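You operate a simulated robot arm through the tools that you are given. There is no shell and no other tool.

The job below is to be done with a simulated two-armed robot. You get a single attempt, and the scene is never put back.

JOB
Switch on, key in the firing card's programme, switch off, padlock the switch.
Fine: in that order; lid left shut and latched.

Only the result counts: the job must be done as asked and must still hold three seconds after the hand-in. Knocking over, shifting, dropping, spilling or breaking anything else fails it. A push-on lid holds only when it is set on centred and level and pressed home; a screw cap is set on level and turned clockwise until tight.

ROBOT AND FRAMES
Two 7-joint arms with two-finger grippers on one trunk that stands fixed in place. Base frame: the origin is at the foot of the trunk, x ahead of it, y to its left, z up; the work surface is at about z = 780. Readings come in mm, rad, newtons and seconds.
The left shoulder is at [24, 175, 1379], the right one opposite. With the tool pointing down near the work surface each hand reaches from about 100 to 760 mm from the base axis, measured 20 degrees to its own side. Payload 2.94 kg a hand.
The TCP of each hand is the grasp point between the finger pads, 30 mm short of the fingertips. In the tool frame z runs along the fingers and y along their closing line. The gripper opens to 138 mm; its body begins 109 mm behind the TCP.
Orientation is that of the tool frame in the base frame, as [roll, pitch, yaw] about the fixed x, y, z axes, in that order (R = Rz(yaw) Ry(pitch) Rx(roll)). With the fingers straight down and closing along the base's y, the tool's x points along the base's -x, its y along +y and its z along -z.

CONTROLS
- The arms move only by the tool send_rows. It takes "left_steps", "right_steps" or both (then of equal length, played together; a hand with none holds still); each is one flat list of numbers, 6 for each row, row after row: the shift along the tool's x, y, z in mm, then the turn, a rotation vector about the tool's x, y, z in rad. In form: [dx, dy, dz, wx, wy, wz, dx, dy, dz, wx, wy, wz, ...]. A call has 1 to 20 rows; each row is the pose to reach, as a shift and turn from the pose commanded when the call began, along the tool's axes at that moment. "left_gripper" and "right_gripper" are, for a hand that has rows, the finger opening in mm, from 0 to 138, set as the call begins (left out, the last holds). Rows are played at 5 a second. More than 50 mm and 0.15 rad between two rows, or a gripper value outside its range, and nothing of the call is played. Where a pose cannot be reached the arm comes as near as it can. A force on the tool above 40 N (or 10 N above the force at the start of the call, whichever is more), or a blocked arm, ends the call early, and 0.2 s more pass. The fingers move at their own pace (about 45 mm/s each) and stop on an object; they squeeze with about 30 N. The grip force told is the motor's: it shows also when the fingers shut on nothing. Time passes only in rows, and 0.2 s behind the last, so rows that repeat a pose let the fingers close. The reply holds the time, the measured pose of the TCP, the force on the tool along the base axes, the opening and the grip force, in the units named above and with some noise, with the torque about the TCP (base axes, N m) and any sound that the robot's microphone picked up.
- Cameras (640 x 400 px; columns grow to the right, rows downward): "scene" is now at [40.2, 49.2, 1843.5]; the picture's right is [0.67, -0.74, 0.00], its down [-0.61, -0.55, -0.57] and it looks along [0.43, 0.38, -0.82] (base axes); focal length 214 px, centre (320, 200). "left" rides on the left gripper at [71, -19, -146] in its tool frame; the picture's right is [0.26, 0.96, 0.00], its down [-0.85, 0.23, -0.48] and it looks along [-0.46, 0.12, 0.88] (tool axes); focal length 280 px, centre (320, 200). "right" rides on the right gripper at [71, 19, -146] in its tool frame; the picture's right is [-0.26, 0.97, 0.00], its down [-0.85, -0.23, -0.48] and it looks along [-0.46, -0.12, 0.88] (tool axes); focal length 280 px, centre (320, 200).
- capture(camera): a new picture of that camera. It takes no simulated time.
- raise_lower(by): moves the trunk up (or, below 0, down) by that many mm; the arms and the scene camera ride with it, the base frame stays. It gives what a move gives, with no picture.
- aim_head(pan, tilt): turns the head with the scene camera to pan (to the left, within 2.094 rad either way) and tilt (down, from -0.506 to 1.204), counted from straight ahead of the robot (the tilt from the chest, where the trunk bows). It gives what a move gives.
- pixel_to_xyz(camera, pixels): for up to 12 pixels [column, row] of the newest picture of that camera ("zoom" is the newest enlarged one), the place [x, y, z] in the base frame of the surface seen there, good to about 2 mm. It takes no simulated time.
- enlarge(camera, box): a new picture of the part [left, top, right, bottom] of that camera's present view, enlarged. It takes no simulated time.
- job_done(): hands the job in; it is judged then, once.

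Unless the task says otherwise, let go and move clear before handing in.

The tools are called after "Request:" as a command line: name --argument value ..., lists and objects as JSON in quotes. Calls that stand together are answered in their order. send_rows: Moves the arms, as the interface text tells. Its arguments: {"type":"object","properties":{"left_steps":{"type":"array","items":{"type":"number"}},"left_gripper":{"type":"number"},"right_steps":{"type":"array","items":{"type":"number"}},"right_gripper":{"type":"number"}},"required":[]} The other tools are called the same way: raise_lower (by) moves the trunk up or down; aim_head (pan, tilt) turns the head that bears the scene camera; capture (camera) takes a picture; pixel_to_xyz (camera, pixels) gives the place of the surface under pixels of a picture; enlarge (camera, box) takes an enlarged picture of a part of a camera's view; job_done () hands the job in.

At the start:

```text
clock: 0.0
left_tcp_pos: [355.2, 460.9, 1446.4]
left_orientation: [-3.141, 0.0, 3.141]
left_contact_force: [-0.7, -0.1, -0.3]
left_wrist_torque: [-0.03, 0.03, 0.03]
left_width: 138.0
left_gripper_force: 0.1
right_tcp_pos: [503.6, 81.7, 1534.9]
right_orientation: [3.141, 0.0, -3.14]
right_contact_force: [0.3, 0.4, 0.3]
right_wrist_torque: [0.0, 0.02, -0.01]
right_width: 138.1
right_gripper_force: 0.1
trunk travel left (down, up): [-550.0, 184.0]
head pan, tilt (commanded): [0.733, 0.962]
```

scene: 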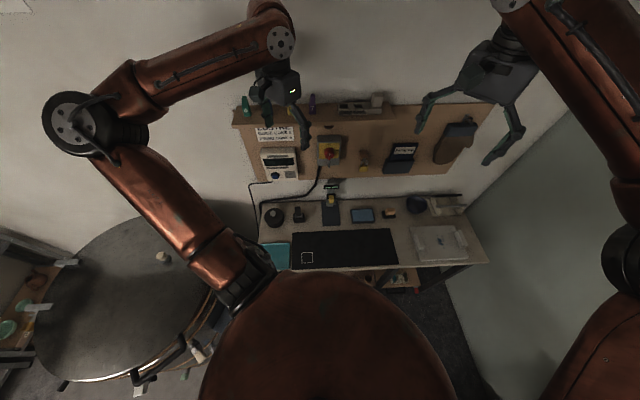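
right: 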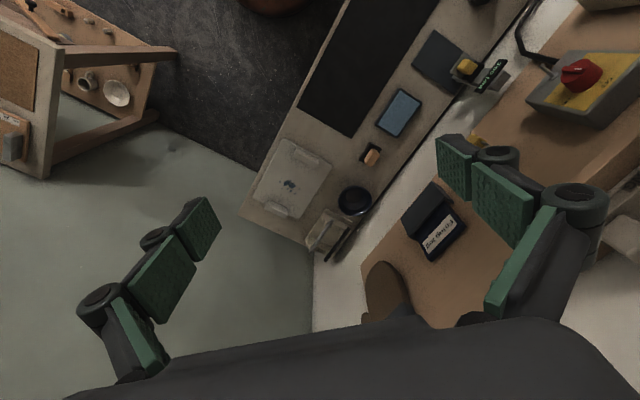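
left: 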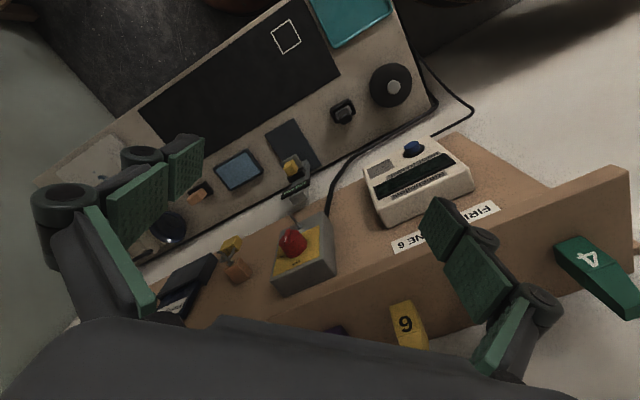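

The scene shows a pegboard panel with a white controller (about 280,163), a rotary switch with red knob on yellow (330,152), a padlock-like item (364,160), and a card holder (403,152). I'll enlarge these parts first.

Request:
enlarge --camera "scene" --box '[230, 90, 370, 190]'

Request:
enlarge --camera "scene" --box '[350, 90, 510, 190]'

Request:
enlarge --camera "scene" --box '[240, 180, 400, 280]'

Request:
enlarge --camera "left" --box '[240, 100, 560, 300]'

Request:
enlarge --camera "right" --box '[320, 0, 640, 200]'

```text
4.00 times, centred on (300, 140) of scene
```

zoom: 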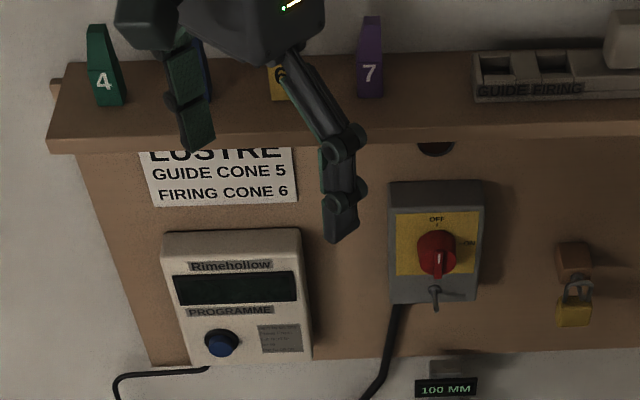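

```text
4.00 times, centred on (430, 140) of scene
```

zoom: 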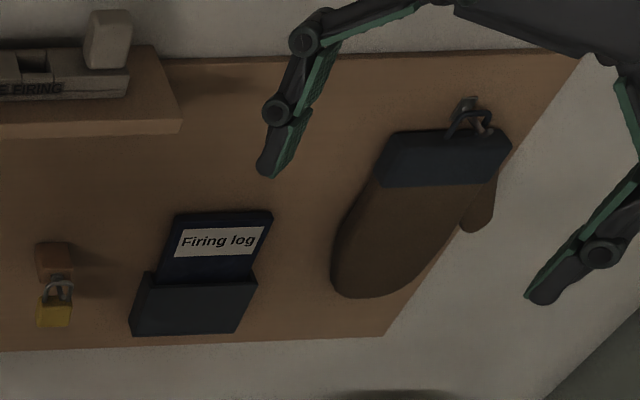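

```text
4.00 times, centred on (320, 230) of scene
```

zoom: 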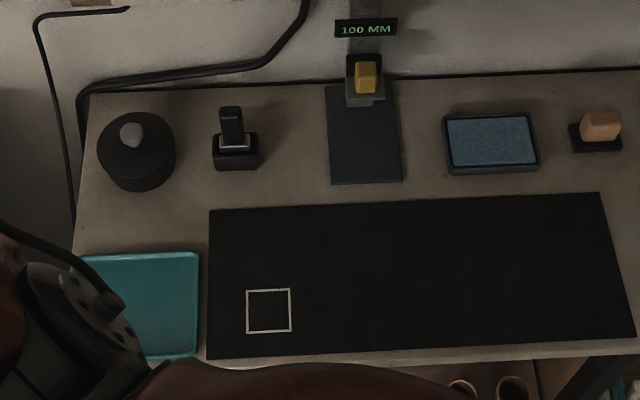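

```text
2.00 times, centred on (400, 200) of left
```

zoom: 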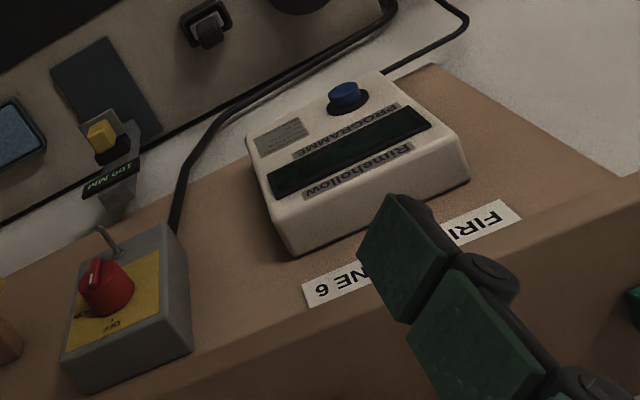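

```text
2.00 times, centred on (480, 100) of right
```

zoom: 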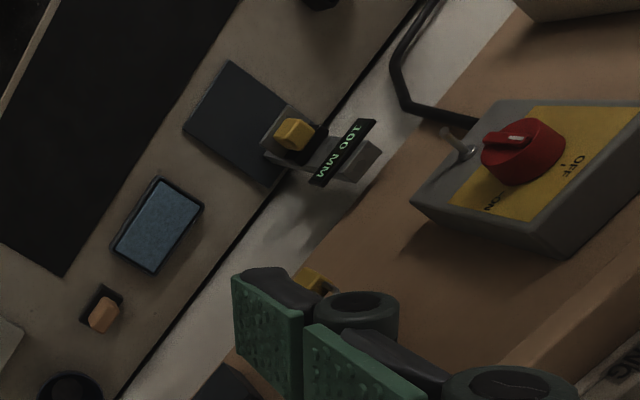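

The card "LUSTRE / GUIDE CONE 5 / FIRING CONE 6" is partly hidden by the left hand, and a round kiln with a lid shows at lower left (130,290). I'll pan the head to look at the kiln and the surroundings before moving.

Request:
aim_head --pan 1.5 --tilt 0.9

Request:
capture --camera "scene"

```text
clock: 1.1
left_tcp_pos: [354.7, 460.2, 1446.5]
left_orientation: [-3.141, -0.001, 3.141]
left_contact_force: [0.0, 0.7, 0.3]
left_wrist_torque: [0.02, -0.01, -0.03]
left_width: 137.9
left_gripper_force: 0.1
right_tcp_pos: [504.4, 82.1, 1535.1]
right_orientation: [-3.141, -0.001, 3.141]
right_contact_force: [0.2, -0.5, 0.3]
right_wrist_torque: [-0.01, -0.01, -0.04]
right_width: 138.2
right_gripper_force: 0.1
trunk travel left (down, up): [-550.0, 184.0]
head pan, tilt (commanded): [1.499, 0.901]
```

```text
taken
```

scene: 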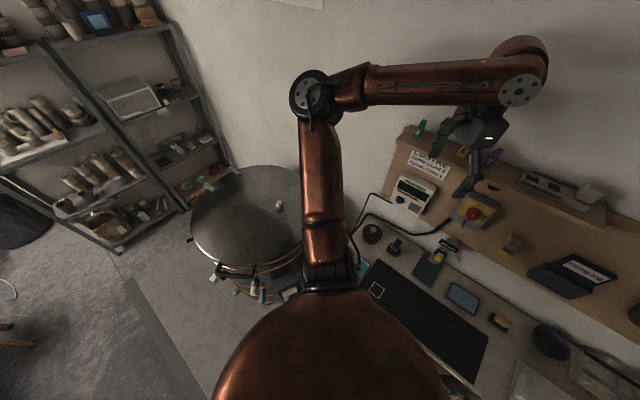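

Request:
enlarge --camera "scene" --box '[170, 150, 330, 310]'

Request:
enlarge --camera "scene" --box '[380, 110, 540, 230]'

Request:
pixel_to_xyz --camera "scene" --pixels '[[255, 215], [215, 268], [262, 290], [190, 240], [415, 190], [474, 213], [510, 245], [428, 168], [400, 260], [385, 205]]'

```text
2.50 times, centred on (250, 230) of scene
```

zoom: 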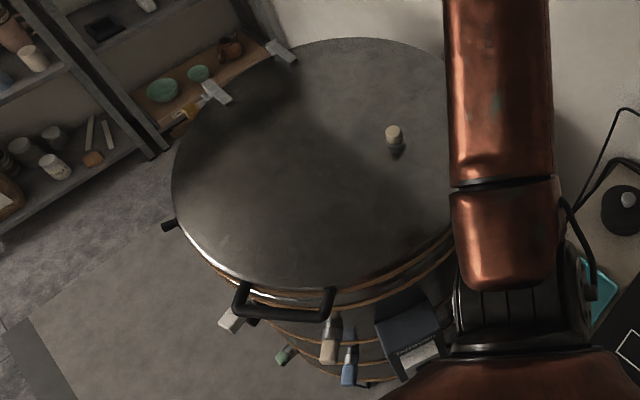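

```text
3.33 times, centred on (460, 170) of scene
```

zoom: 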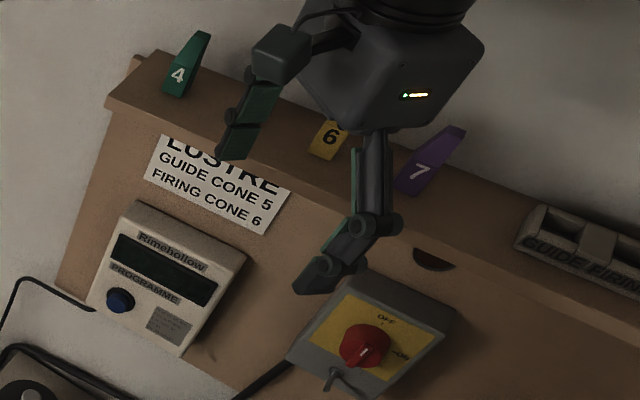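

```text
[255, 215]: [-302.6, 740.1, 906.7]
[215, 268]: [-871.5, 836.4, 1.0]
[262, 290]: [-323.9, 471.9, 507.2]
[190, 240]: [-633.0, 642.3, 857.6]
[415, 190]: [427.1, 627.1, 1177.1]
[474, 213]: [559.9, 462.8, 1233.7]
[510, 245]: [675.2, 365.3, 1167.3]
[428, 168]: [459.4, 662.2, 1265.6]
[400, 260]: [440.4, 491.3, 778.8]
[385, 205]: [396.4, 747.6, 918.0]
```

The kiln lid (pixel 255,215 → z≈907) looks shut, and the panel devices sit near (427,627,1177) and (560,463,1234). I'll swing the left hand so that it points at the panel, drawing it back a little, to uncover the card and use its camera.

Request:
send_rows --left_steps '[4, -4, 0, -0.048, -0.124, -0.048, 8, -8, 0, -0.096, -0.249, -0.096, 12, -12, 0, -0.144, -0.373, -0.144, 16, -16, 0, -0.192, -0.497, -0.192, 20, -20, 0, -0.24, -0.622, -0.24, 24, -24, 0, -0.288, -0.746, -0.288, 28, -28, 0, -0.335, -0.87, -0.335, 32, -32, 0, -0.383, -0.995, -0.383, 36, -36, 0, -0.431, -1.119, -0.431, 40, -40, 0, -0.479, -1.243, -0.479, 44, -44, 0, -0.527, -1.368, -0.527, 48, -48, 0, -0.575, -1.492, -0.575, 48, -48, 0, -0.575, -1.492, -0.575]'

Request:
capture --camera "left"

Request:
capture --camera "scene"

```text
clock: 3.9
left_tcp_pos: [435.0, 455.3, 1580.5]
left_orientation: [2.748, 1.254, -2.864]
left_contact_force: [-0.5, -0.3, 0.4]
left_wrist_torque: [-0.02, 0.01, -0.01]
left_width: 137.8
left_gripper_force: 0.2
left hand out of reach, approached as far as the arm can: row 5, 6, 7, 8, 9, 10, 11, 12, 13
right_tcp_pos: [502.8, 82.0, 1534.2]
right_orientation: [3.142, 0.0, -3.139]
right_contact_force: [-0.4, 0.3, 0.5]
right_wrist_torque: [-0.01, -0.07, -0.01]
right_width: 138.3
right_gripper_force: 0.0
trunk travel left (down, up): [-550.0, 184.0]
head pan, tilt (commanded): [1.499, 0.901]
```

```text
taken
```

left: 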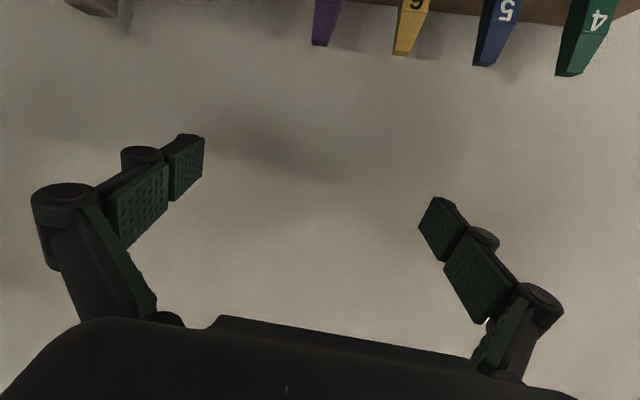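

```text
taken
```

scene: 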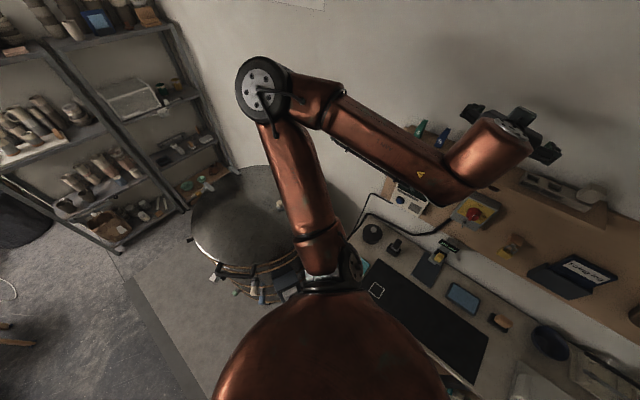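

The arm fell short of that pose (it is too close to the shoulder), ending tilted at (435,455,1580). I'll measure the shelf, panel and device positions in the scene picture before choosing a better pose.

Request:
pixel_to_xyz --camera "scene" --pixels '[[545, 185], [525, 200], [600, 225], [590, 240], [475, 212], [512, 243], [620, 315], [575, 272], [418, 128], [440, 140], [493, 202], [455, 215]]'

Request:
enlarge --camera "scene" --box '[380, 150, 640, 320]'

```text
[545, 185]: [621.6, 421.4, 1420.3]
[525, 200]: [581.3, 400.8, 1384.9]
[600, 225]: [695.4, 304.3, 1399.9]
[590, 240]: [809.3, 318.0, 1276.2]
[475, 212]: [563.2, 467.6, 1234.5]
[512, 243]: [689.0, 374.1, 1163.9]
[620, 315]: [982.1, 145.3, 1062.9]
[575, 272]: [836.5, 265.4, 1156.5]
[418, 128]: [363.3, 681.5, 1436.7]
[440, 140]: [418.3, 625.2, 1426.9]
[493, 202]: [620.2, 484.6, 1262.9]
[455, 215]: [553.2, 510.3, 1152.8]
```

```text
2.35 times, centred on (510, 235) of scene
```

zoom: 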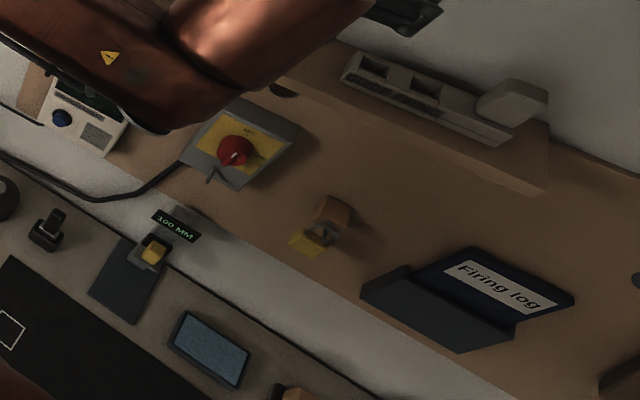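

Request:
pixel_to_xyz --camera "zoom" --pixels '[[330, 208], [303, 243], [320, 230], [235, 155], [208, 180], [250, 130], [400, 180], [270, 200], [500, 230], [560, 240], [420, 120], [340, 270]]'

Request:
enlarge --camera "scene" --box '[450, 190, 530, 260]'

```text
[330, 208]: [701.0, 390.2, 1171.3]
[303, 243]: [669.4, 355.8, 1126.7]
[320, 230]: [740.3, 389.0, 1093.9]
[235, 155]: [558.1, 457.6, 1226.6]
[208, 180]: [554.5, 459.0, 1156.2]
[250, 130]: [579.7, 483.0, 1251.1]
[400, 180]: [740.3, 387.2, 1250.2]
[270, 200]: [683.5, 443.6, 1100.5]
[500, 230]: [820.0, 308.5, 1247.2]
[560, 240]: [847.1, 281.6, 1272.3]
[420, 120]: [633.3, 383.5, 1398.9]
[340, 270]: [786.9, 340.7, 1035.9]
```

```text
5.71 times, centred on (490, 225) of scene
```

zoom: 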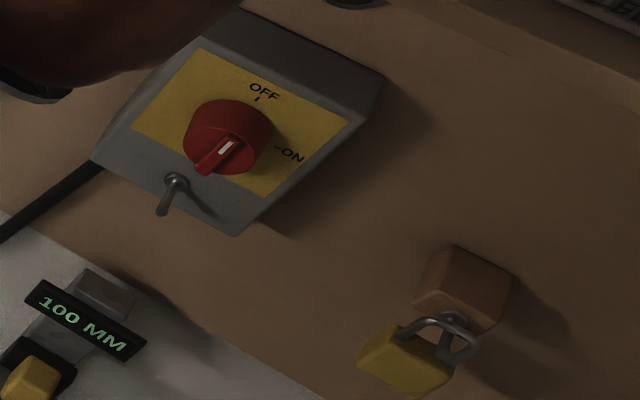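

The panel plane is square at 45° (n·p≈797.5 mm for n=(0.707,0.707)), the knob front near (560,460,1230), the padlock on its peg near (669,356,1127). I'll check where the commanded pose of the left hand stands with a null row.

Request:
send_rows --left_steps '[0, 0, 0, 0, 0, 0, 0, 0, 0, 0, 0, 0]'

```text
clock: 4.5
left_tcp_pos: [434.8, 455.0, 1579.9]
left_orientation: [2.75, 1.25, -2.868]
left_contact_force: [0.6, 0.0, 0.6]
left_wrist_torque: [0.0, 0.0, -0.03]
left_width: 137.9
left_gripper_force: 0.2
right_tcp_pos: [502.6, 81.6, 1535.6]
right_orientation: [3.141, 0.0, 3.142]
right_contact_force: [0.1, 0.2, 0.8]
right_wrist_torque: [-0.03, -0.05, -0.01]
right_width: 138.2
right_gripper_force: 0.0
trunk travel left (down, up): [-550.0, 184.0]
head pan, tilt (commanded): [1.499, 0.901]
```

Request:
send_rows --left_steps '[38, -4.8, 11.5, 0, 0, 0, 38, -4.8, 11.5, 0, 0, 0]'

```text
clock: 5.1
left_tcp_pos: [435.1, 454.8, 1580.2]
left_orientation: [2.748, 1.251, -2.869]
left_contact_force: [-0.1, 0.2, -0.3]
left_wrist_torque: [0.01, 0.01, 0.02]
left_width: 137.8
left_gripper_force: 0.1
left hand out of reach, approached as far as the arm can: row 1, 2
right_tcp_pos: [503.2, 81.7, 1535.5]
right_orientation: [3.141, 0.0, -3.141]
right_contact_force: [0.3, 0.0, 0.5]
right_wrist_torque: [0.03, 0.05, 0.01]
right_width: 137.9
right_gripper_force: 0.0
trunk travel left (down, up): [-550.0, 184.0]
head pan, tilt (commanded): [1.499, 0.901]
```

Request:
send_rows --left_steps '[20, -32, 16, 0, 0, 0, 40, -64, 31, 0, 0, 0, 60, -96, 47, 0, 0, 0, 60, -96, 47, 0, 0, 0]'

Request:
capture --camera "scene"

```text
clock: 6.1
left_tcp_pos: [509.7, 405.8, 1496.7]
left_orientation: [2.756, 1.252, -2.862]
left_contact_force: [0.1, 0.9, -0.2]
left_wrist_torque: [0.01, 0.01, -0.06]
left_width: 138.1
left_gripper_force: 0.1
right_tcp_pos: [502.5, 84.7, 1533.9]
right_orientation: [-3.14, -0.001, -3.139]
right_contact_force: [0.3, 0.8, -0.6]
right_wrist_torque: [-0.06, -0.01, 0.01]
right_width: 137.9
right_gripper_force: 0.0
trunk travel left (down, up): [-550.0, 184.0]
head pan, tilt (commanded): [1.499, 0.901]
```

```text
taken
```

scene: 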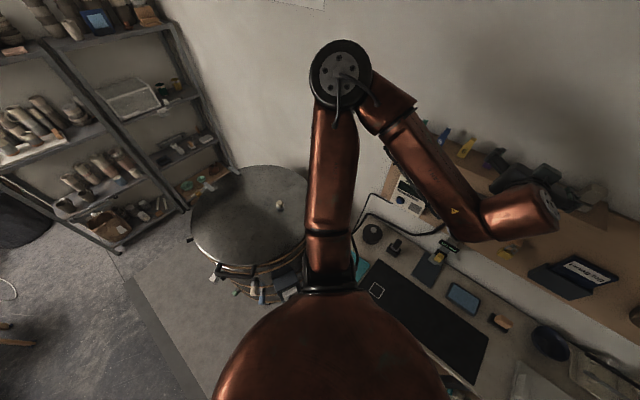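

Moves are counted from the pose actually reached, so I can steer properly. Now I bring the left hand level and square to the panel at about (470,400,1330), in front of the shelf.

Request:
send_rows --left_steps '[34, 0, 3, -0.023, -0.057, -0.028, 68, 0, 6, -0.046, -0.114, -0.056, 102, 0, 9, -0.068, -0.171, -0.083, 136, 0, 12, -0.091, -0.228, -0.111, 171, -1, 15, -0.114, -0.285, -0.139, 171, -1, 15, -0.114, -0.285, -0.139]'

Request:
capture --camera "left"

Request:
capture --camera "scene"

```text
clock: 7.5
left_tcp_pos: [495.7, 410.4, 1330.9]
left_orientation: [1.139, 1.57, 1.918]
left_contact_force: [0.7, -0.9, -1.1]
left_wrist_torque: [-0.01, 0.02, 0.02]
left_width: 138.1
left_gripper_force: 0.0
left hand out of reach, approached as far as the arm can: row 2, 3, 4, 5, 6
right_tcp_pos: [504.1, 78.3, 1535.6]
right_orientation: [3.14, 0.0, 3.141]
right_contact_force: [0.6, -1.3, 0.9]
right_wrist_torque: [0.01, 0.01, 0.0]
right_width: 137.9
right_gripper_force: 0.0
trunk travel left (down, up): [-550.0, 184.0]
head pan, tilt (commanded): [1.499, 0.901]
```

```text
taken
```

left: 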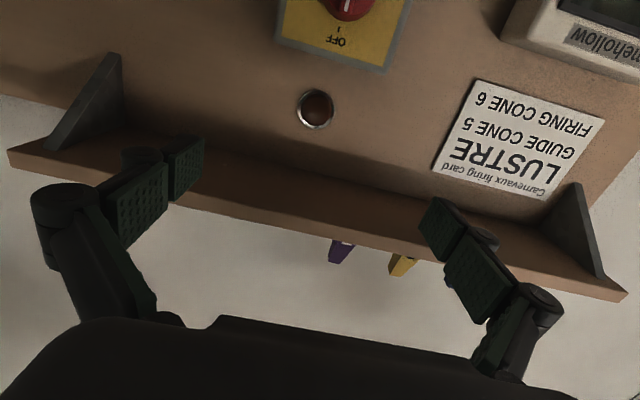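

```text
taken
```

scene: 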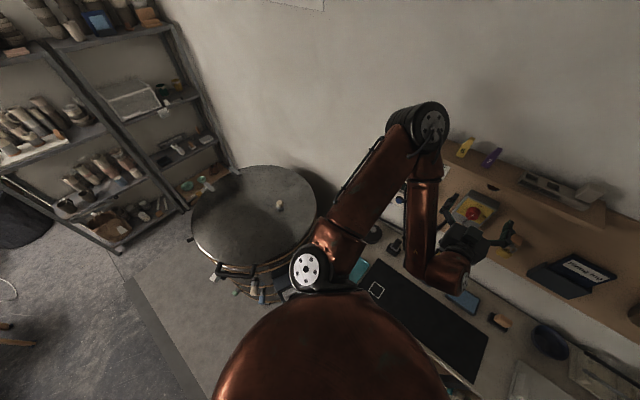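

The left hand now faces the panel and sees the card: "Carnevaux firing card – LUSTRE – GUIDE CONE 5 – FIRING CONE 6". I'll lower the trunk a bit so this camera sees the switch and the controller's labels.

Request:
enlarge --camera "left" --box '[420, 60, 640, 220]'

Request:
raise_lower --by -140

Request:
capture --camera "left"

Request:
capture --camera "scene"

```text
2.50 times, centred on (530, 140) of left
```

zoom: 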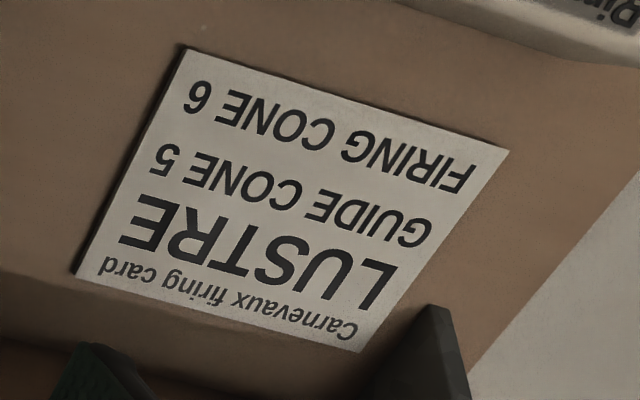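

```text
clock: 9.2
left_tcp_pos: [509.9, 413.4, 1173.2]
left_orientation: [2.414, 1.533, -3.091]
left_contact_force: [0.1, -0.3, 0.8]
left_wrist_torque: [0.03, 0.0, 0.02]
left_width: 137.9
left_gripper_force: 0.1
right_tcp_pos: [503.9, 81.3, 1395.0]
right_orientation: [3.14, 0.0, -3.14]
right_contact_force: [-0.2, 0.2, 0.9]
right_wrist_torque: [-0.02, -0.01, -0.01]
right_width: 138.0
right_gripper_force: 0.1
trunk travel left (down, up): [-410.0, 324.0]
head pan, tilt (commanded): [1.499, 0.901]
```

```text
taken
```

left: 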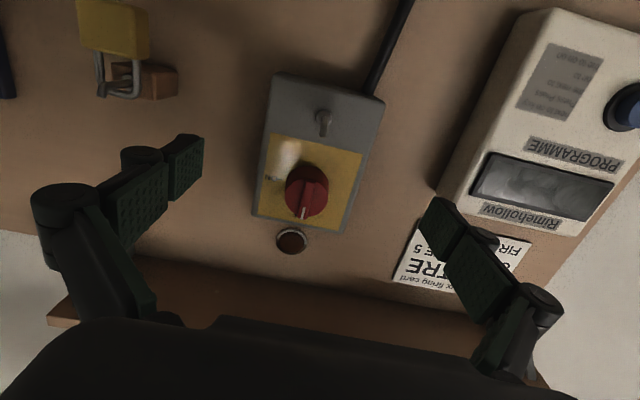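

```text
taken
```

scene: 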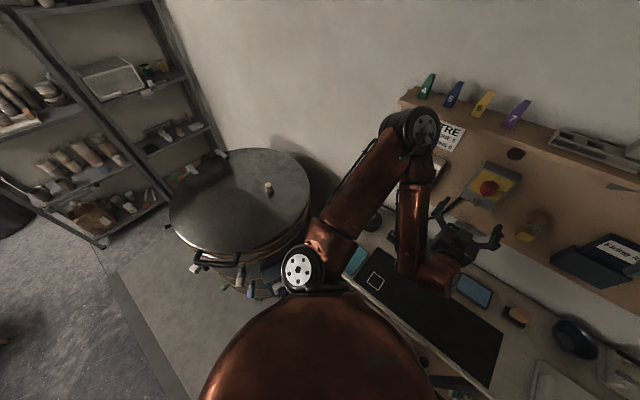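

The knob's pointer is at OFF (bottom of this upside-down picture at 303,213), ON is at (270,178). I'll enlarge the controller label, the switch and the padlock.

Request:
enlarge --camera "left" --box '[440, 0, 640, 125]'

Request:
enlarge --camera "left" --box '[220, 60, 420, 260]'

Request:
enlarge --camera "left" --box '[40, 0, 220, 112]'

Request:
enlarge --camera "left" --box '[500, 30, 620, 130]'

```text
3.20 times, centred on (540, 62) of left
```

zoom: 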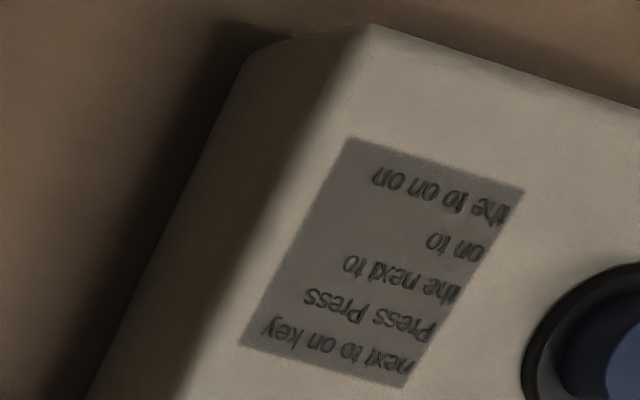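

```text
2.00 times, centred on (320, 160) of left
```

zoom: 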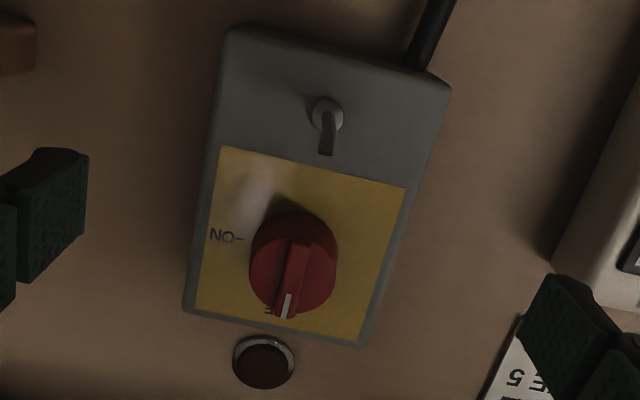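

```text
3.56 times, centred on (130, 56) of left
```

zoom: 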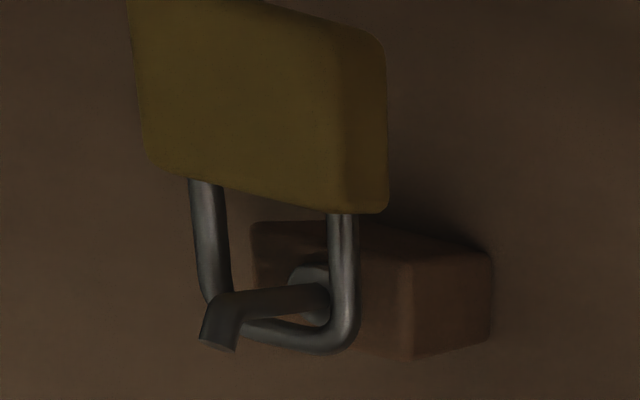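

```text
4.00 times, centred on (560, 80) of left
```

zoom: 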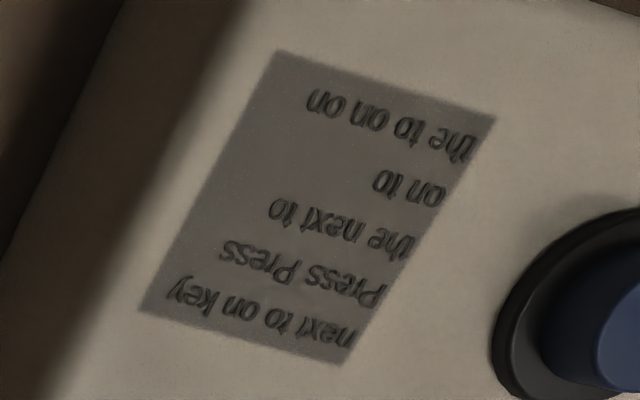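

The padlock hangs closed on a bent peg and the switch box carries a like peg at (322,118). The small print on the controller is filler. I'll measure the knob, pegs, padlock and the blue button.

Request:
pixel_to_xyz --camera "left" --pixels '[[306, 192], [304, 210], [290, 190], [324, 190], [322, 117], [323, 132], [300, 100], [115, 25], [140, 45], [100, 90], [118, 92], [625, 105]]'

Request:
pixel_to_xyz --camera "left" --pixels '[[137, 70], [100, 60], [80, 20], [147, 30], [160, 80], [345, 170], [280, 215], [560, 40], [500, 30], [540, 180], [310, 250], [615, 110]]'

```text
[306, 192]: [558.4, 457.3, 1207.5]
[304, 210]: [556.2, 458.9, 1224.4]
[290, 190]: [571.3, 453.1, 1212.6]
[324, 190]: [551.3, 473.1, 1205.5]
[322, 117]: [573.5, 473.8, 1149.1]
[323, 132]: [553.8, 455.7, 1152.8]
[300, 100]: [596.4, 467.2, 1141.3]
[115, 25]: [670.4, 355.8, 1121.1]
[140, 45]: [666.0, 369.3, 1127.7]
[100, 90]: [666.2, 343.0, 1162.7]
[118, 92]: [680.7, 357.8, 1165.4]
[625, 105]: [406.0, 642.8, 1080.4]
```

```text
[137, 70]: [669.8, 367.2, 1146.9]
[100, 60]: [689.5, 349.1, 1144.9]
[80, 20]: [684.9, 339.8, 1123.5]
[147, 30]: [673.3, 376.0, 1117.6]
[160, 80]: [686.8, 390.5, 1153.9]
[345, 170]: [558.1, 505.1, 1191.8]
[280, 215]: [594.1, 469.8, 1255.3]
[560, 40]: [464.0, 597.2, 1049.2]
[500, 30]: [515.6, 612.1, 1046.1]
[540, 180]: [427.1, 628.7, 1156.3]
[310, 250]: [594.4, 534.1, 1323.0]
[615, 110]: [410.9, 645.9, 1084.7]
```

Knob centre is about (t=70, z=1206) with ridge front n=718 and box face n=752; the padlock hangs at n≈735, t≈227 with its shackle across the peg. Before acting I check the kiln's latch from the scene camera.

Request:
aim_head --pan 1.9 --tilt 0.9

Request:
capture --camera "scene"

Request:
enlarge --camera "scene" --box '[260, 180, 420, 310]'

```text
clock: 10.1
left_tcp_pos: [508.8, 411.7, 1173.5]
left_orientation: [2.409, 1.533, -3.095]
left_contact_force: [-0.1, 0.0, -1.2]
left_wrist_torque: [0.0, 0.0, 0.02]
left_width: 138.0
left_gripper_force: 0.0
right_tcp_pos: [503.1, 82.9, 1393.6]
right_orientation: [3.141, 0.0, -3.14]
right_contact_force: [-0.6, 0.3, -0.8]
right_wrist_torque: [0.02, 0.0, -0.01]
right_width: 137.9
right_gripper_force: 0.0
trunk travel left (down, up): [-410.0, 324.0]
head pan, tilt (commanded): [1.901, 0.901]
```

```text
taken
```

scene: 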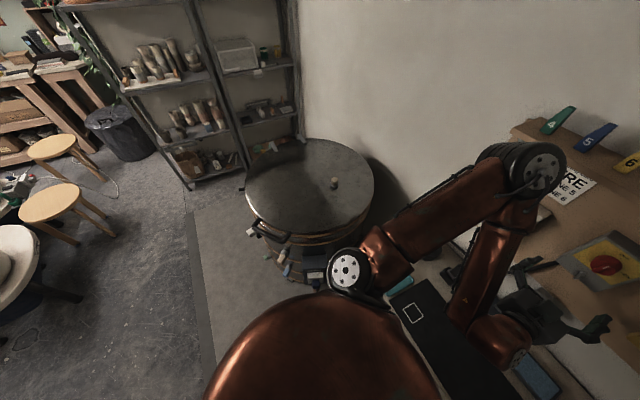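

```text
3.08 times, centred on (340, 245) of scene
```

zoom: 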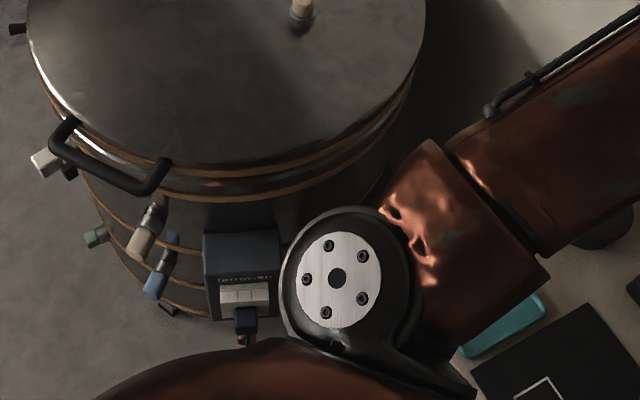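

Request:
enlarge --camera "scene" --box '[235, 205, 305, 265]'

Request:
enlarge --camera "scene" --box '[270, 235, 340, 295]'

Request:
pixel_to_xyz --camera "scene" --pixels '[[310, 180], [252, 232], [265, 222], [290, 238], [245, 187], [373, 175], [315, 262], [320, 270], [300, 245]]'

```text
6.67 times, centred on (270, 235) of scene
```

zoom: 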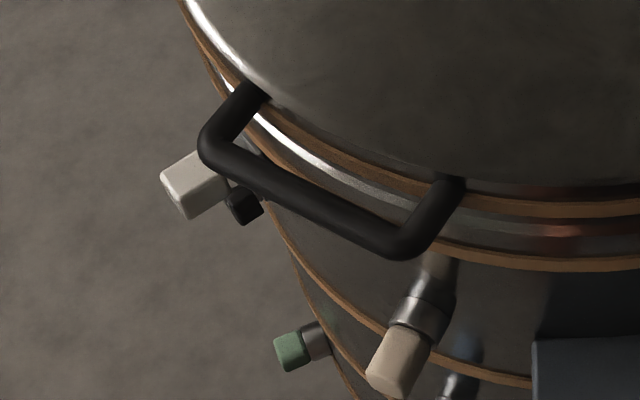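

```text
6.67 times, centred on (305, 265) of scene
```

zoom: 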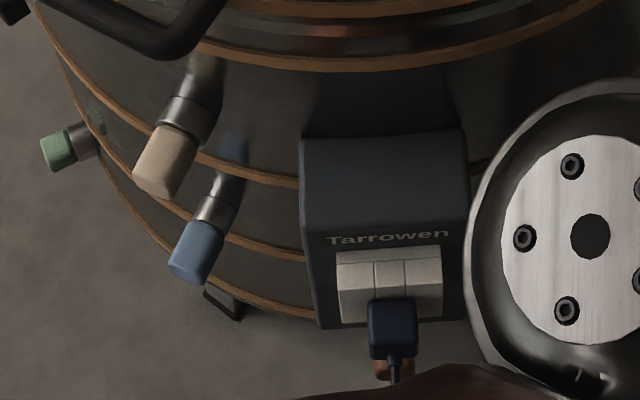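

```text
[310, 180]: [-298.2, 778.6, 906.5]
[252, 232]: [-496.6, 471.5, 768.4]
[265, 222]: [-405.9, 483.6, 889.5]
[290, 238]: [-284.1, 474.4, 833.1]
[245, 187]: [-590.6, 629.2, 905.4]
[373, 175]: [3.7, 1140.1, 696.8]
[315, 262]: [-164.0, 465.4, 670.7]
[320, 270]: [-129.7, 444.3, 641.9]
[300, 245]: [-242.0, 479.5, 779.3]
```

Request:
enlarge --camera "scene" --box '[244, 220, 276, 240]'

Request:
enlarge --camera "scene" --box '[240, 130, 390, 224]'

```text
16.00 times, centred on (260, 230) of scene
```

zoom: 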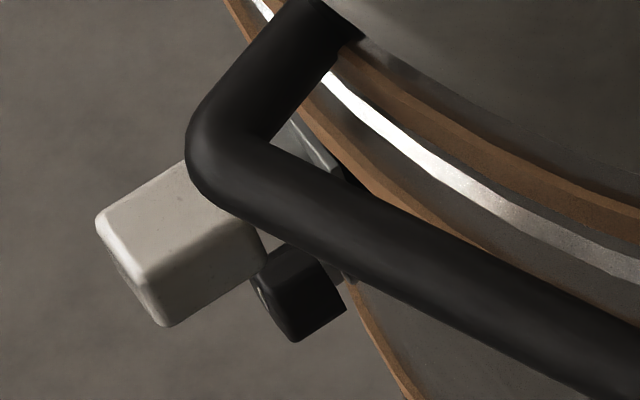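

```text
4.26 times, centred on (315, 177) of scene
```

zoom: 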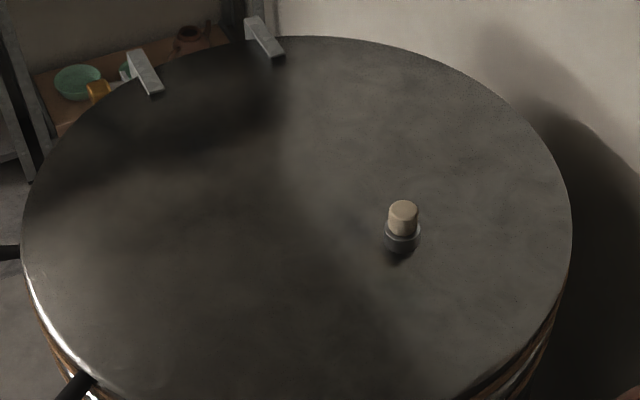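

The lid lies shut with hinges at the back; I'll check its latch closer later. Now I square the left hand in front of the knob with the fingers at 70 mm, then roll it −45° so the knob can be turned +90°.

Request:
aim_head --pan 1.0 --tilt 0.75

Request:
send_rows --left_steps '[-16, 0, 9, -0.003, -0.014, -0.013, -33, -0.3, 18, -0.006, -0.028, -0.025, -33, -0.3, 18, -0.006, -0.028, -0.025]' --left_gripper 70

Request:
send_rows --left_steps '[0, 0, 0, 0, 0, -0.13, 0, 0, 0, 0, 0, -0.26, 0, 0, 0, 0, 0, -0.39, 0, 0, 0, 0, 0, -0.52, 0, 0, 0, 0, 0, -0.65, 0, 0, 0, 0, 0, -0.785, 0, 0, 0, 0, 0, -0.785]'

Request:
capture --camera "left"

Request:
capture --camera "scene"

```text
clock: 11.2
left_tcp_pos: [507.5, 413.0, 1172.4]
left_orientation: [2.408, 1.534, -3.095]
left_contact_force: [0.3, -0.6, -0.2]
left_wrist_torque: [-0.01, 0.03, -0.03]
left_width: 138.2
left_gripper_force: 0.0
right_tcp_pos: [504.4, 81.3, 1394.6]
right_orientation: [-3.14, 0.001, -3.141]
right_contact_force: [-0.5, 0.1, 0.2]
right_wrist_torque: [-0.03, -0.01, 0.03]
right_width: 137.5
right_gripper_force: 0.1
trunk travel left (down, up): [-410.0, 324.0]
head pan, tilt (commanded): [1.0, 0.75]
```

```text
clock: 12.1
left_tcp_pos: [523.9, 424.4, 1205.7]
left_orientation: [1.651, 1.569, 2.436]
left_contact_force: [0.2, -0.1, -0.3]
left_wrist_torque: [0.01, 0.01, 0.0]
left_width: 69.7
left_gripper_force: 0.0
right_tcp_pos: [504.4, 81.6, 1394.1]
right_orientation: [3.141, -0.003, 3.142]
right_contact_force: [-0.5, 0.1, 0.8]
right_wrist_torque: [-0.02, -0.02, -0.01]
right_width: 138.0
right_gripper_force: 0.0
trunk travel left (down, up): [-410.0, 324.0]
head pan, tilt (commanded): [1.0, 0.75]
```

```text
clock: 13.7
left_tcp_pos: [511.4, 427.3, 1250.3]
left_orientation: [-1.57, 0.79, -0.786]
left_contact_force: [1.4, -0.2, 0.0]
left_wrist_torque: [-0.01, 0.01, 0.08]
left_width: 70.3
left_gripper_force: 0.1
left hand out of reach, approached as far as the arm can: row 5, 6, 7
right_tcp_pos: [505.4, 82.7, 1393.5]
right_orientation: [3.142, -0.002, -3.141]
right_contact_force: [0.4, -0.8, -0.5]
right_wrist_torque: [0.03, 0.01, 0.0]
right_width: 138.1
right_gripper_force: 0.1
trunk travel left (down, up): [-410.0, 324.0]
head pan, tilt (commanded): [1.0, 0.75]
```

```text
taken
```

left: 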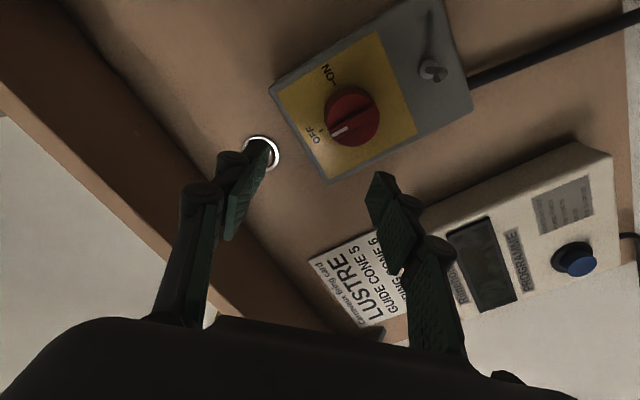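

```text
taken
```

scene: 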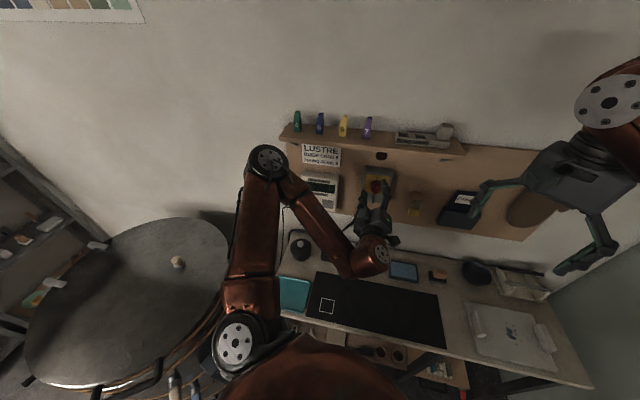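

Rolling −45° made the wrist run out of travel and the hand rode up to z=1250, though orientation is right. Lowering the trunk by the same amount should make that pose fit; I'll do that and check.

Request:
raise_lower --by -60

Request:
send_rows --left_steps '[0, 0, 5, 0, 0, 0, 0, 0, 5, 0, 0, 0]'

```text
clock: 14.7
left_tcp_pos: [519.7, 428.9, 1177.2]
left_orientation: [-1.597, 0.804, -0.806]
left_contact_force: [-0.2, 0.5, 0.9]
left_wrist_torque: [0.02, 0.01, -0.02]
left_width: 69.8
left_gripper_force: 0.1
right_tcp_pos: [503.2, 81.0, 1335.1]
right_orientation: [3.14, 0.002, 3.14]
right_contact_force: [0.5, -0.3, 0.3]
right_wrist_torque: [0.03, -0.02, -0.03]
right_width: 138.0
right_gripper_force: 0.1
trunk travel left (down, up): [-350.0, 384.0]
head pan, tilt (commanded): [1.0, 0.75]
```

```text
clock: 15.2
left_tcp_pos: [524.9, 431.9, 1178.4]
left_orientation: [-1.599, 0.802, -0.804]
left_contact_force: [0.8, 0.5, 0.2]
left_wrist_torque: [0.0, 0.0, 0.0]
left_width: 70.1
left_gripper_force: 0.0
right_tcp_pos: [502.3, 82.5, 1335.5]
right_orientation: [3.141, 0.0, -3.141]
right_contact_force: [0.2, 0.4, 0.0]
right_wrist_torque: [-0.01, 0.0, 0.03]
right_width: 137.9
right_gripper_force: 0.0
trunk travel left (down, up): [-350.0, 384.0]
head pan, tilt (commanded): [1.0, 0.75]
```

Request:
send_rows --left_steps '[-8.5, -11, 6, 0, 0, 0, -17, -22.4, 12.9, 0, 0, 0, -17, -22.4, 12.9, 0, 0, 0]'

Request:
capture --camera "left"

Request:
enlarge --camera "scene" --box '[330, 150, 440, 250]'

```text
clock: 16.1
left_tcp_pos: [537.3, 438.6, 1205.5]
left_orientation: [-1.599, 0.805, -0.804]
left_contact_force: [-0.1, 0.0, 0.0]
left_wrist_torque: [0.0, -0.01, 0.03]
left_width: 70.1
left_gripper_force: 0.0
right_tcp_pos: [503.2, 80.8, 1335.7]
right_orientation: [3.141, 0.0, 3.142]
right_contact_force: [0.0, -0.8, -0.2]
right_wrist_torque: [0.01, 0.02, -0.01]
right_width: 138.2
right_gripper_force: 0.1
trunk travel left (down, up): [-350.0, 384.0]
head pan, tilt (commanded): [1.0, 0.75]
```

```text
taken
```

left: 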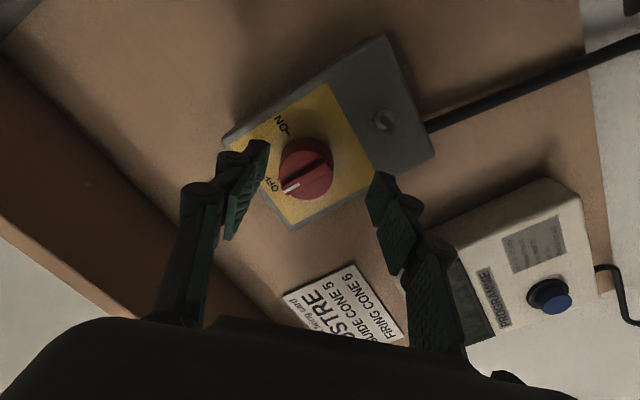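

```text
4.00 times, centred on (385, 200) of scene
```

zoom: 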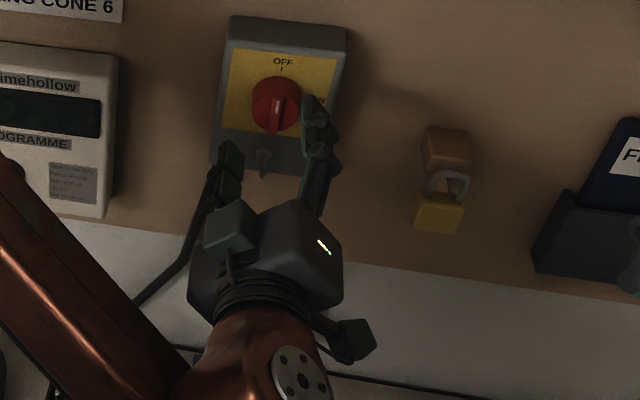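

The hand is at n=690, t=70, z=1205.5 but the knob shows at (307,168), about 9 mm left of the tool axis. I'll enlarge and re-measure the knob's rim.

Request:
enlarge --camera "left" --box '[230, 90, 410, 230]'

Request:
pixel_to_xyz --camera "zoom" --pixels '[[260, 230], [210, 275], [310, 270], [190, 210], [240, 165], [300, 190], [230, 240], [275, 215], [435, 130], [470, 140], [180, 150], [150, 285]]'

```text
2.86 times, centred on (320, 160) of left
```

zoom: 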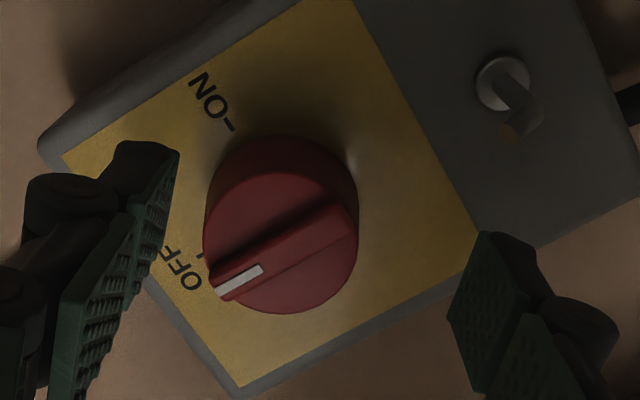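

```text
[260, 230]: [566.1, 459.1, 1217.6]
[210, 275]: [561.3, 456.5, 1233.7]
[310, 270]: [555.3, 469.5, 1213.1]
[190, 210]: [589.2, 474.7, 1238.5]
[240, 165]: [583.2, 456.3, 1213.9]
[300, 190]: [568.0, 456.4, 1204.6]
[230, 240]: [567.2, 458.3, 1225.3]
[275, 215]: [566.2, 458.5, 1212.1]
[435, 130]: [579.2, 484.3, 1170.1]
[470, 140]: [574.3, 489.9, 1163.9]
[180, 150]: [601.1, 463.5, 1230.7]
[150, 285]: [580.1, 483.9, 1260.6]
```

Re-measured, the knob's centre is at t≈71, z≈1213, diameter about 35. I'll correct the hand by that offset, then move in to TCP n≈714 so the pads straddle the knob.

Request:
send_rows --left_steps '[-5.2, -6.8, 0, 0, 0, 0, -5.2, -6.8, 0, 0, 0, 0]'

Request:
enlarge --camera "left" --box '[230, 90, 410, 230]'

```text
clock: 16.6
left_tcp_pos: [538.3, 438.7, 1213.2]
left_orientation: [-1.6, 0.804, -0.805]
left_contact_force: [-0.2, 0.2, -0.6]
left_wrist_torque: [0.02, 0.03, -0.02]
left_width: 69.9
left_gripper_force: 0.1
right_tcp_pos: [504.0, 81.7, 1333.9]
right_orientation: [3.141, 0.001, -3.141]
right_contact_force: [0.1, 0.4, 0.9]
right_wrist_torque: [0.03, 0.01, 0.01]
right_width: 138.0
right_gripper_force: 0.0
trunk travel left (down, up): [-350.0, 384.0]
head pan, tilt (commanded): [1.0, 0.75]
```

```text
2.86 times, centred on (320, 160) of left
```

zoom: 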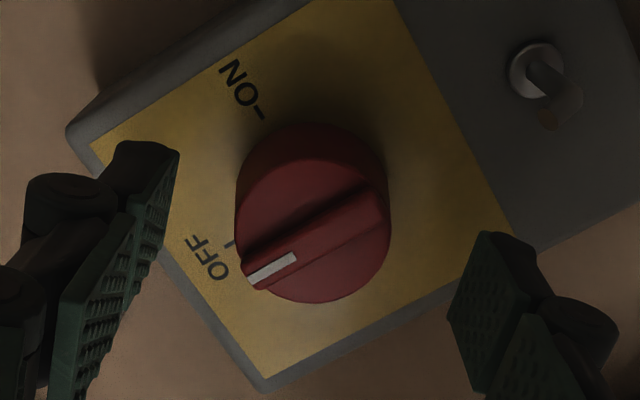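

The knob is now within about 2.5 mm of the tool axis. I add the last small correction, go forward 24 mm and close on the knob.

Request:
send_rows --left_steps '[-2, -1.2, 8, 0, 0, 0, -2, -1.2, 16, 0, 0, 0, -2, -1.2, 24, 0, 0, 0, -2, -1.2, 24, 0, 0, 0]'

Request:
enlarge --camera "left" --box '[230, 90, 410, 230]'

```text
clock: 17.6
left_tcp_pos: [554.1, 454.5, 1215.9]
left_orientation: [-1.597, 0.805, -0.805]
left_contact_force: [0.6, 0.3, 0.1]
left_wrist_torque: [-0.02, 0.0, 0.04]
left_width: 69.9
left_gripper_force: 0.0
right_tcp_pos: [503.7, 81.8, 1333.9]
right_orientation: [3.141, 0.0, -3.14]
right_contact_force: [-0.4, 0.7, -0.5]
right_wrist_torque: [0.03, -0.02, 0.03]
right_width: 137.9
right_gripper_force: 0.1
trunk travel left (down, up): [-350.0, 384.0]
head pan, tilt (commanded): [1.0, 0.75]
```

```text
2.86 times, centred on (320, 160) of left
```

zoom: 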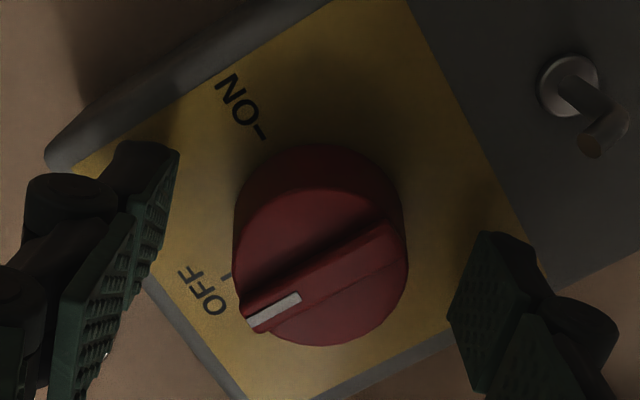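

Request:
send_rows --left_steps '[0, 0, 0, 0, 0, 0, 0, 0, 0, 0, 0, 0, 0, 0, 0, 0, 0, 0, 0, 0, 0, 0, 0, 0]' --left_gripper 20

Request:
enlarge --camera "left" --box '[230, 90, 410, 230]'

```text
clock: 18.6
left_tcp_pos: [553.4, 454.7, 1215.1]
left_orientation: [-1.598, 0.805, -0.806]
left_contact_force: [0.1, 0.4, -0.2]
left_wrist_torque: [0.0, -0.03, 0.05]
left_width: 40.0
left_gripper_force: 44.8
right_tcp_pos: [504.4, 82.7, 1334.5]
right_orientation: [-3.141, 0.0, 3.14]
right_contact_force: [0.3, 0.1, -0.9]
right_wrist_torque: [-0.03, 0.03, -0.03]
right_width: 138.2
right_gripper_force: 0.0
trunk travel left (down, up): [-350.0, 384.0]
head pan, tilt (commanded): [1.0, 0.75]
```

```text
2.86 times, centred on (320, 160) of left
```

zoom: 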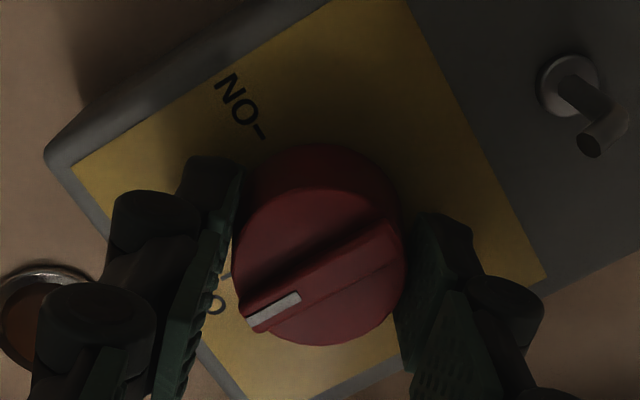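

The fingers hold the knob at 40 mm. I turn it clockwise in two halves, watching for the wrist's limits.

Request:
send_rows --left_steps '[0, 0, 0, 0, 0, 0.13, 0, 0, 0, 0, 0, 0.26, 0, 0, 0, 0, 0, 0.39, 0, 0, 0, 0, 0, 0.52, 0, 0, 0, 0, 0, 0.65, 0, 0, 0, 0, 0, 0.78]'

Request:
enlarge --camera "left" --box '[230, 90, 410, 230]'

```text
clock: 20.1
left_tcp_pos: [553.9, 455.7, 1215.8]
left_orientation: [2.473, 1.544, -3.023]
left_contact_force: [-8.6, -2.2, -6.6]
left_wrist_torque: [-0.06, 0.05, 0.56]
left_width: 40.2
left_gripper_force: 44.7
right_tcp_pos: [504.1, 81.7, 1336.3]
right_orientation: [-3.141, 0.0, -3.138]
right_contact_force: [0.5, 0.8, -0.5]
right_wrist_torque: [0.0, 0.05, -0.03]
right_width: 138.1
right_gripper_force: 0.2
trunk travel left (down, up): [-350.0, 384.0]
head pan, tilt (commanded): [1.0, 0.75]
```

```text
2.86 times, centred on (320, 160) of left
```

zoom: 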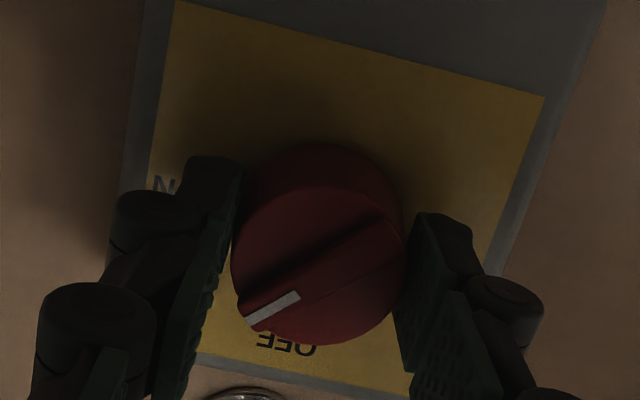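

The knob came along 45° with light forces. I continue the remaining 45°.

Request:
send_rows --left_steps '[0, 0, 0, 0, 0, 0.13, 0, 0, 0, 0, 0, 0.26, 0, 0, 0, 0, 0, 0.39, 0, 0, 0, 0, 0, 0.52, 0, 0, 0, 0, 0, 0.65, 0, 0, 0, 0, 0, 0.79, 0, 0, 0, 0, 0, 0.79]'

Request:
capture --camera "left"

Request:
capture --camera "scene"

```text
clock: 21.6
left_tcp_pos: [552.8, 455.1, 1215.8]
left_orientation: [1.598, 0.768, 2.376]
left_contact_force: [-11.2, -0.2, -7.6]
left_wrist_torque: [-0.34, 0.35, 0.8]
left_width: 39.8
left_gripper_force: 44.8
right_tcp_pos: [503.5, 84.0, 1335.2]
right_orientation: [-3.141, 0.001, -3.141]
right_contact_force: [-0.3, 0.6, 0.4]
right_wrist_torque: [-0.01, -0.03, 0.03]
right_width: 137.8
right_gripper_force: 0.1
trunk travel left (down, up): [-350.0, 384.0]
head pan, tilt (commanded): [1.0, 0.75]
```

```text
taken
```

left: 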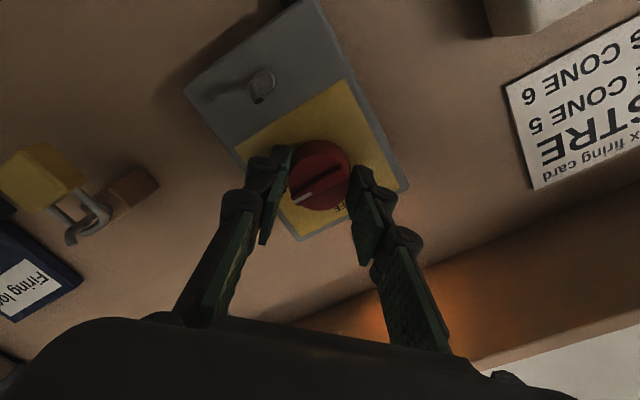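

```text
taken
```

scene: 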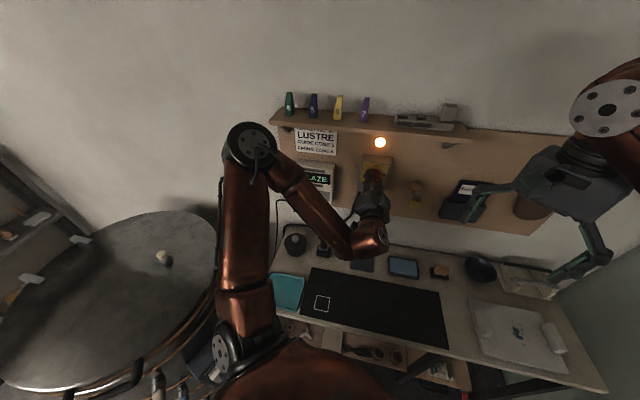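

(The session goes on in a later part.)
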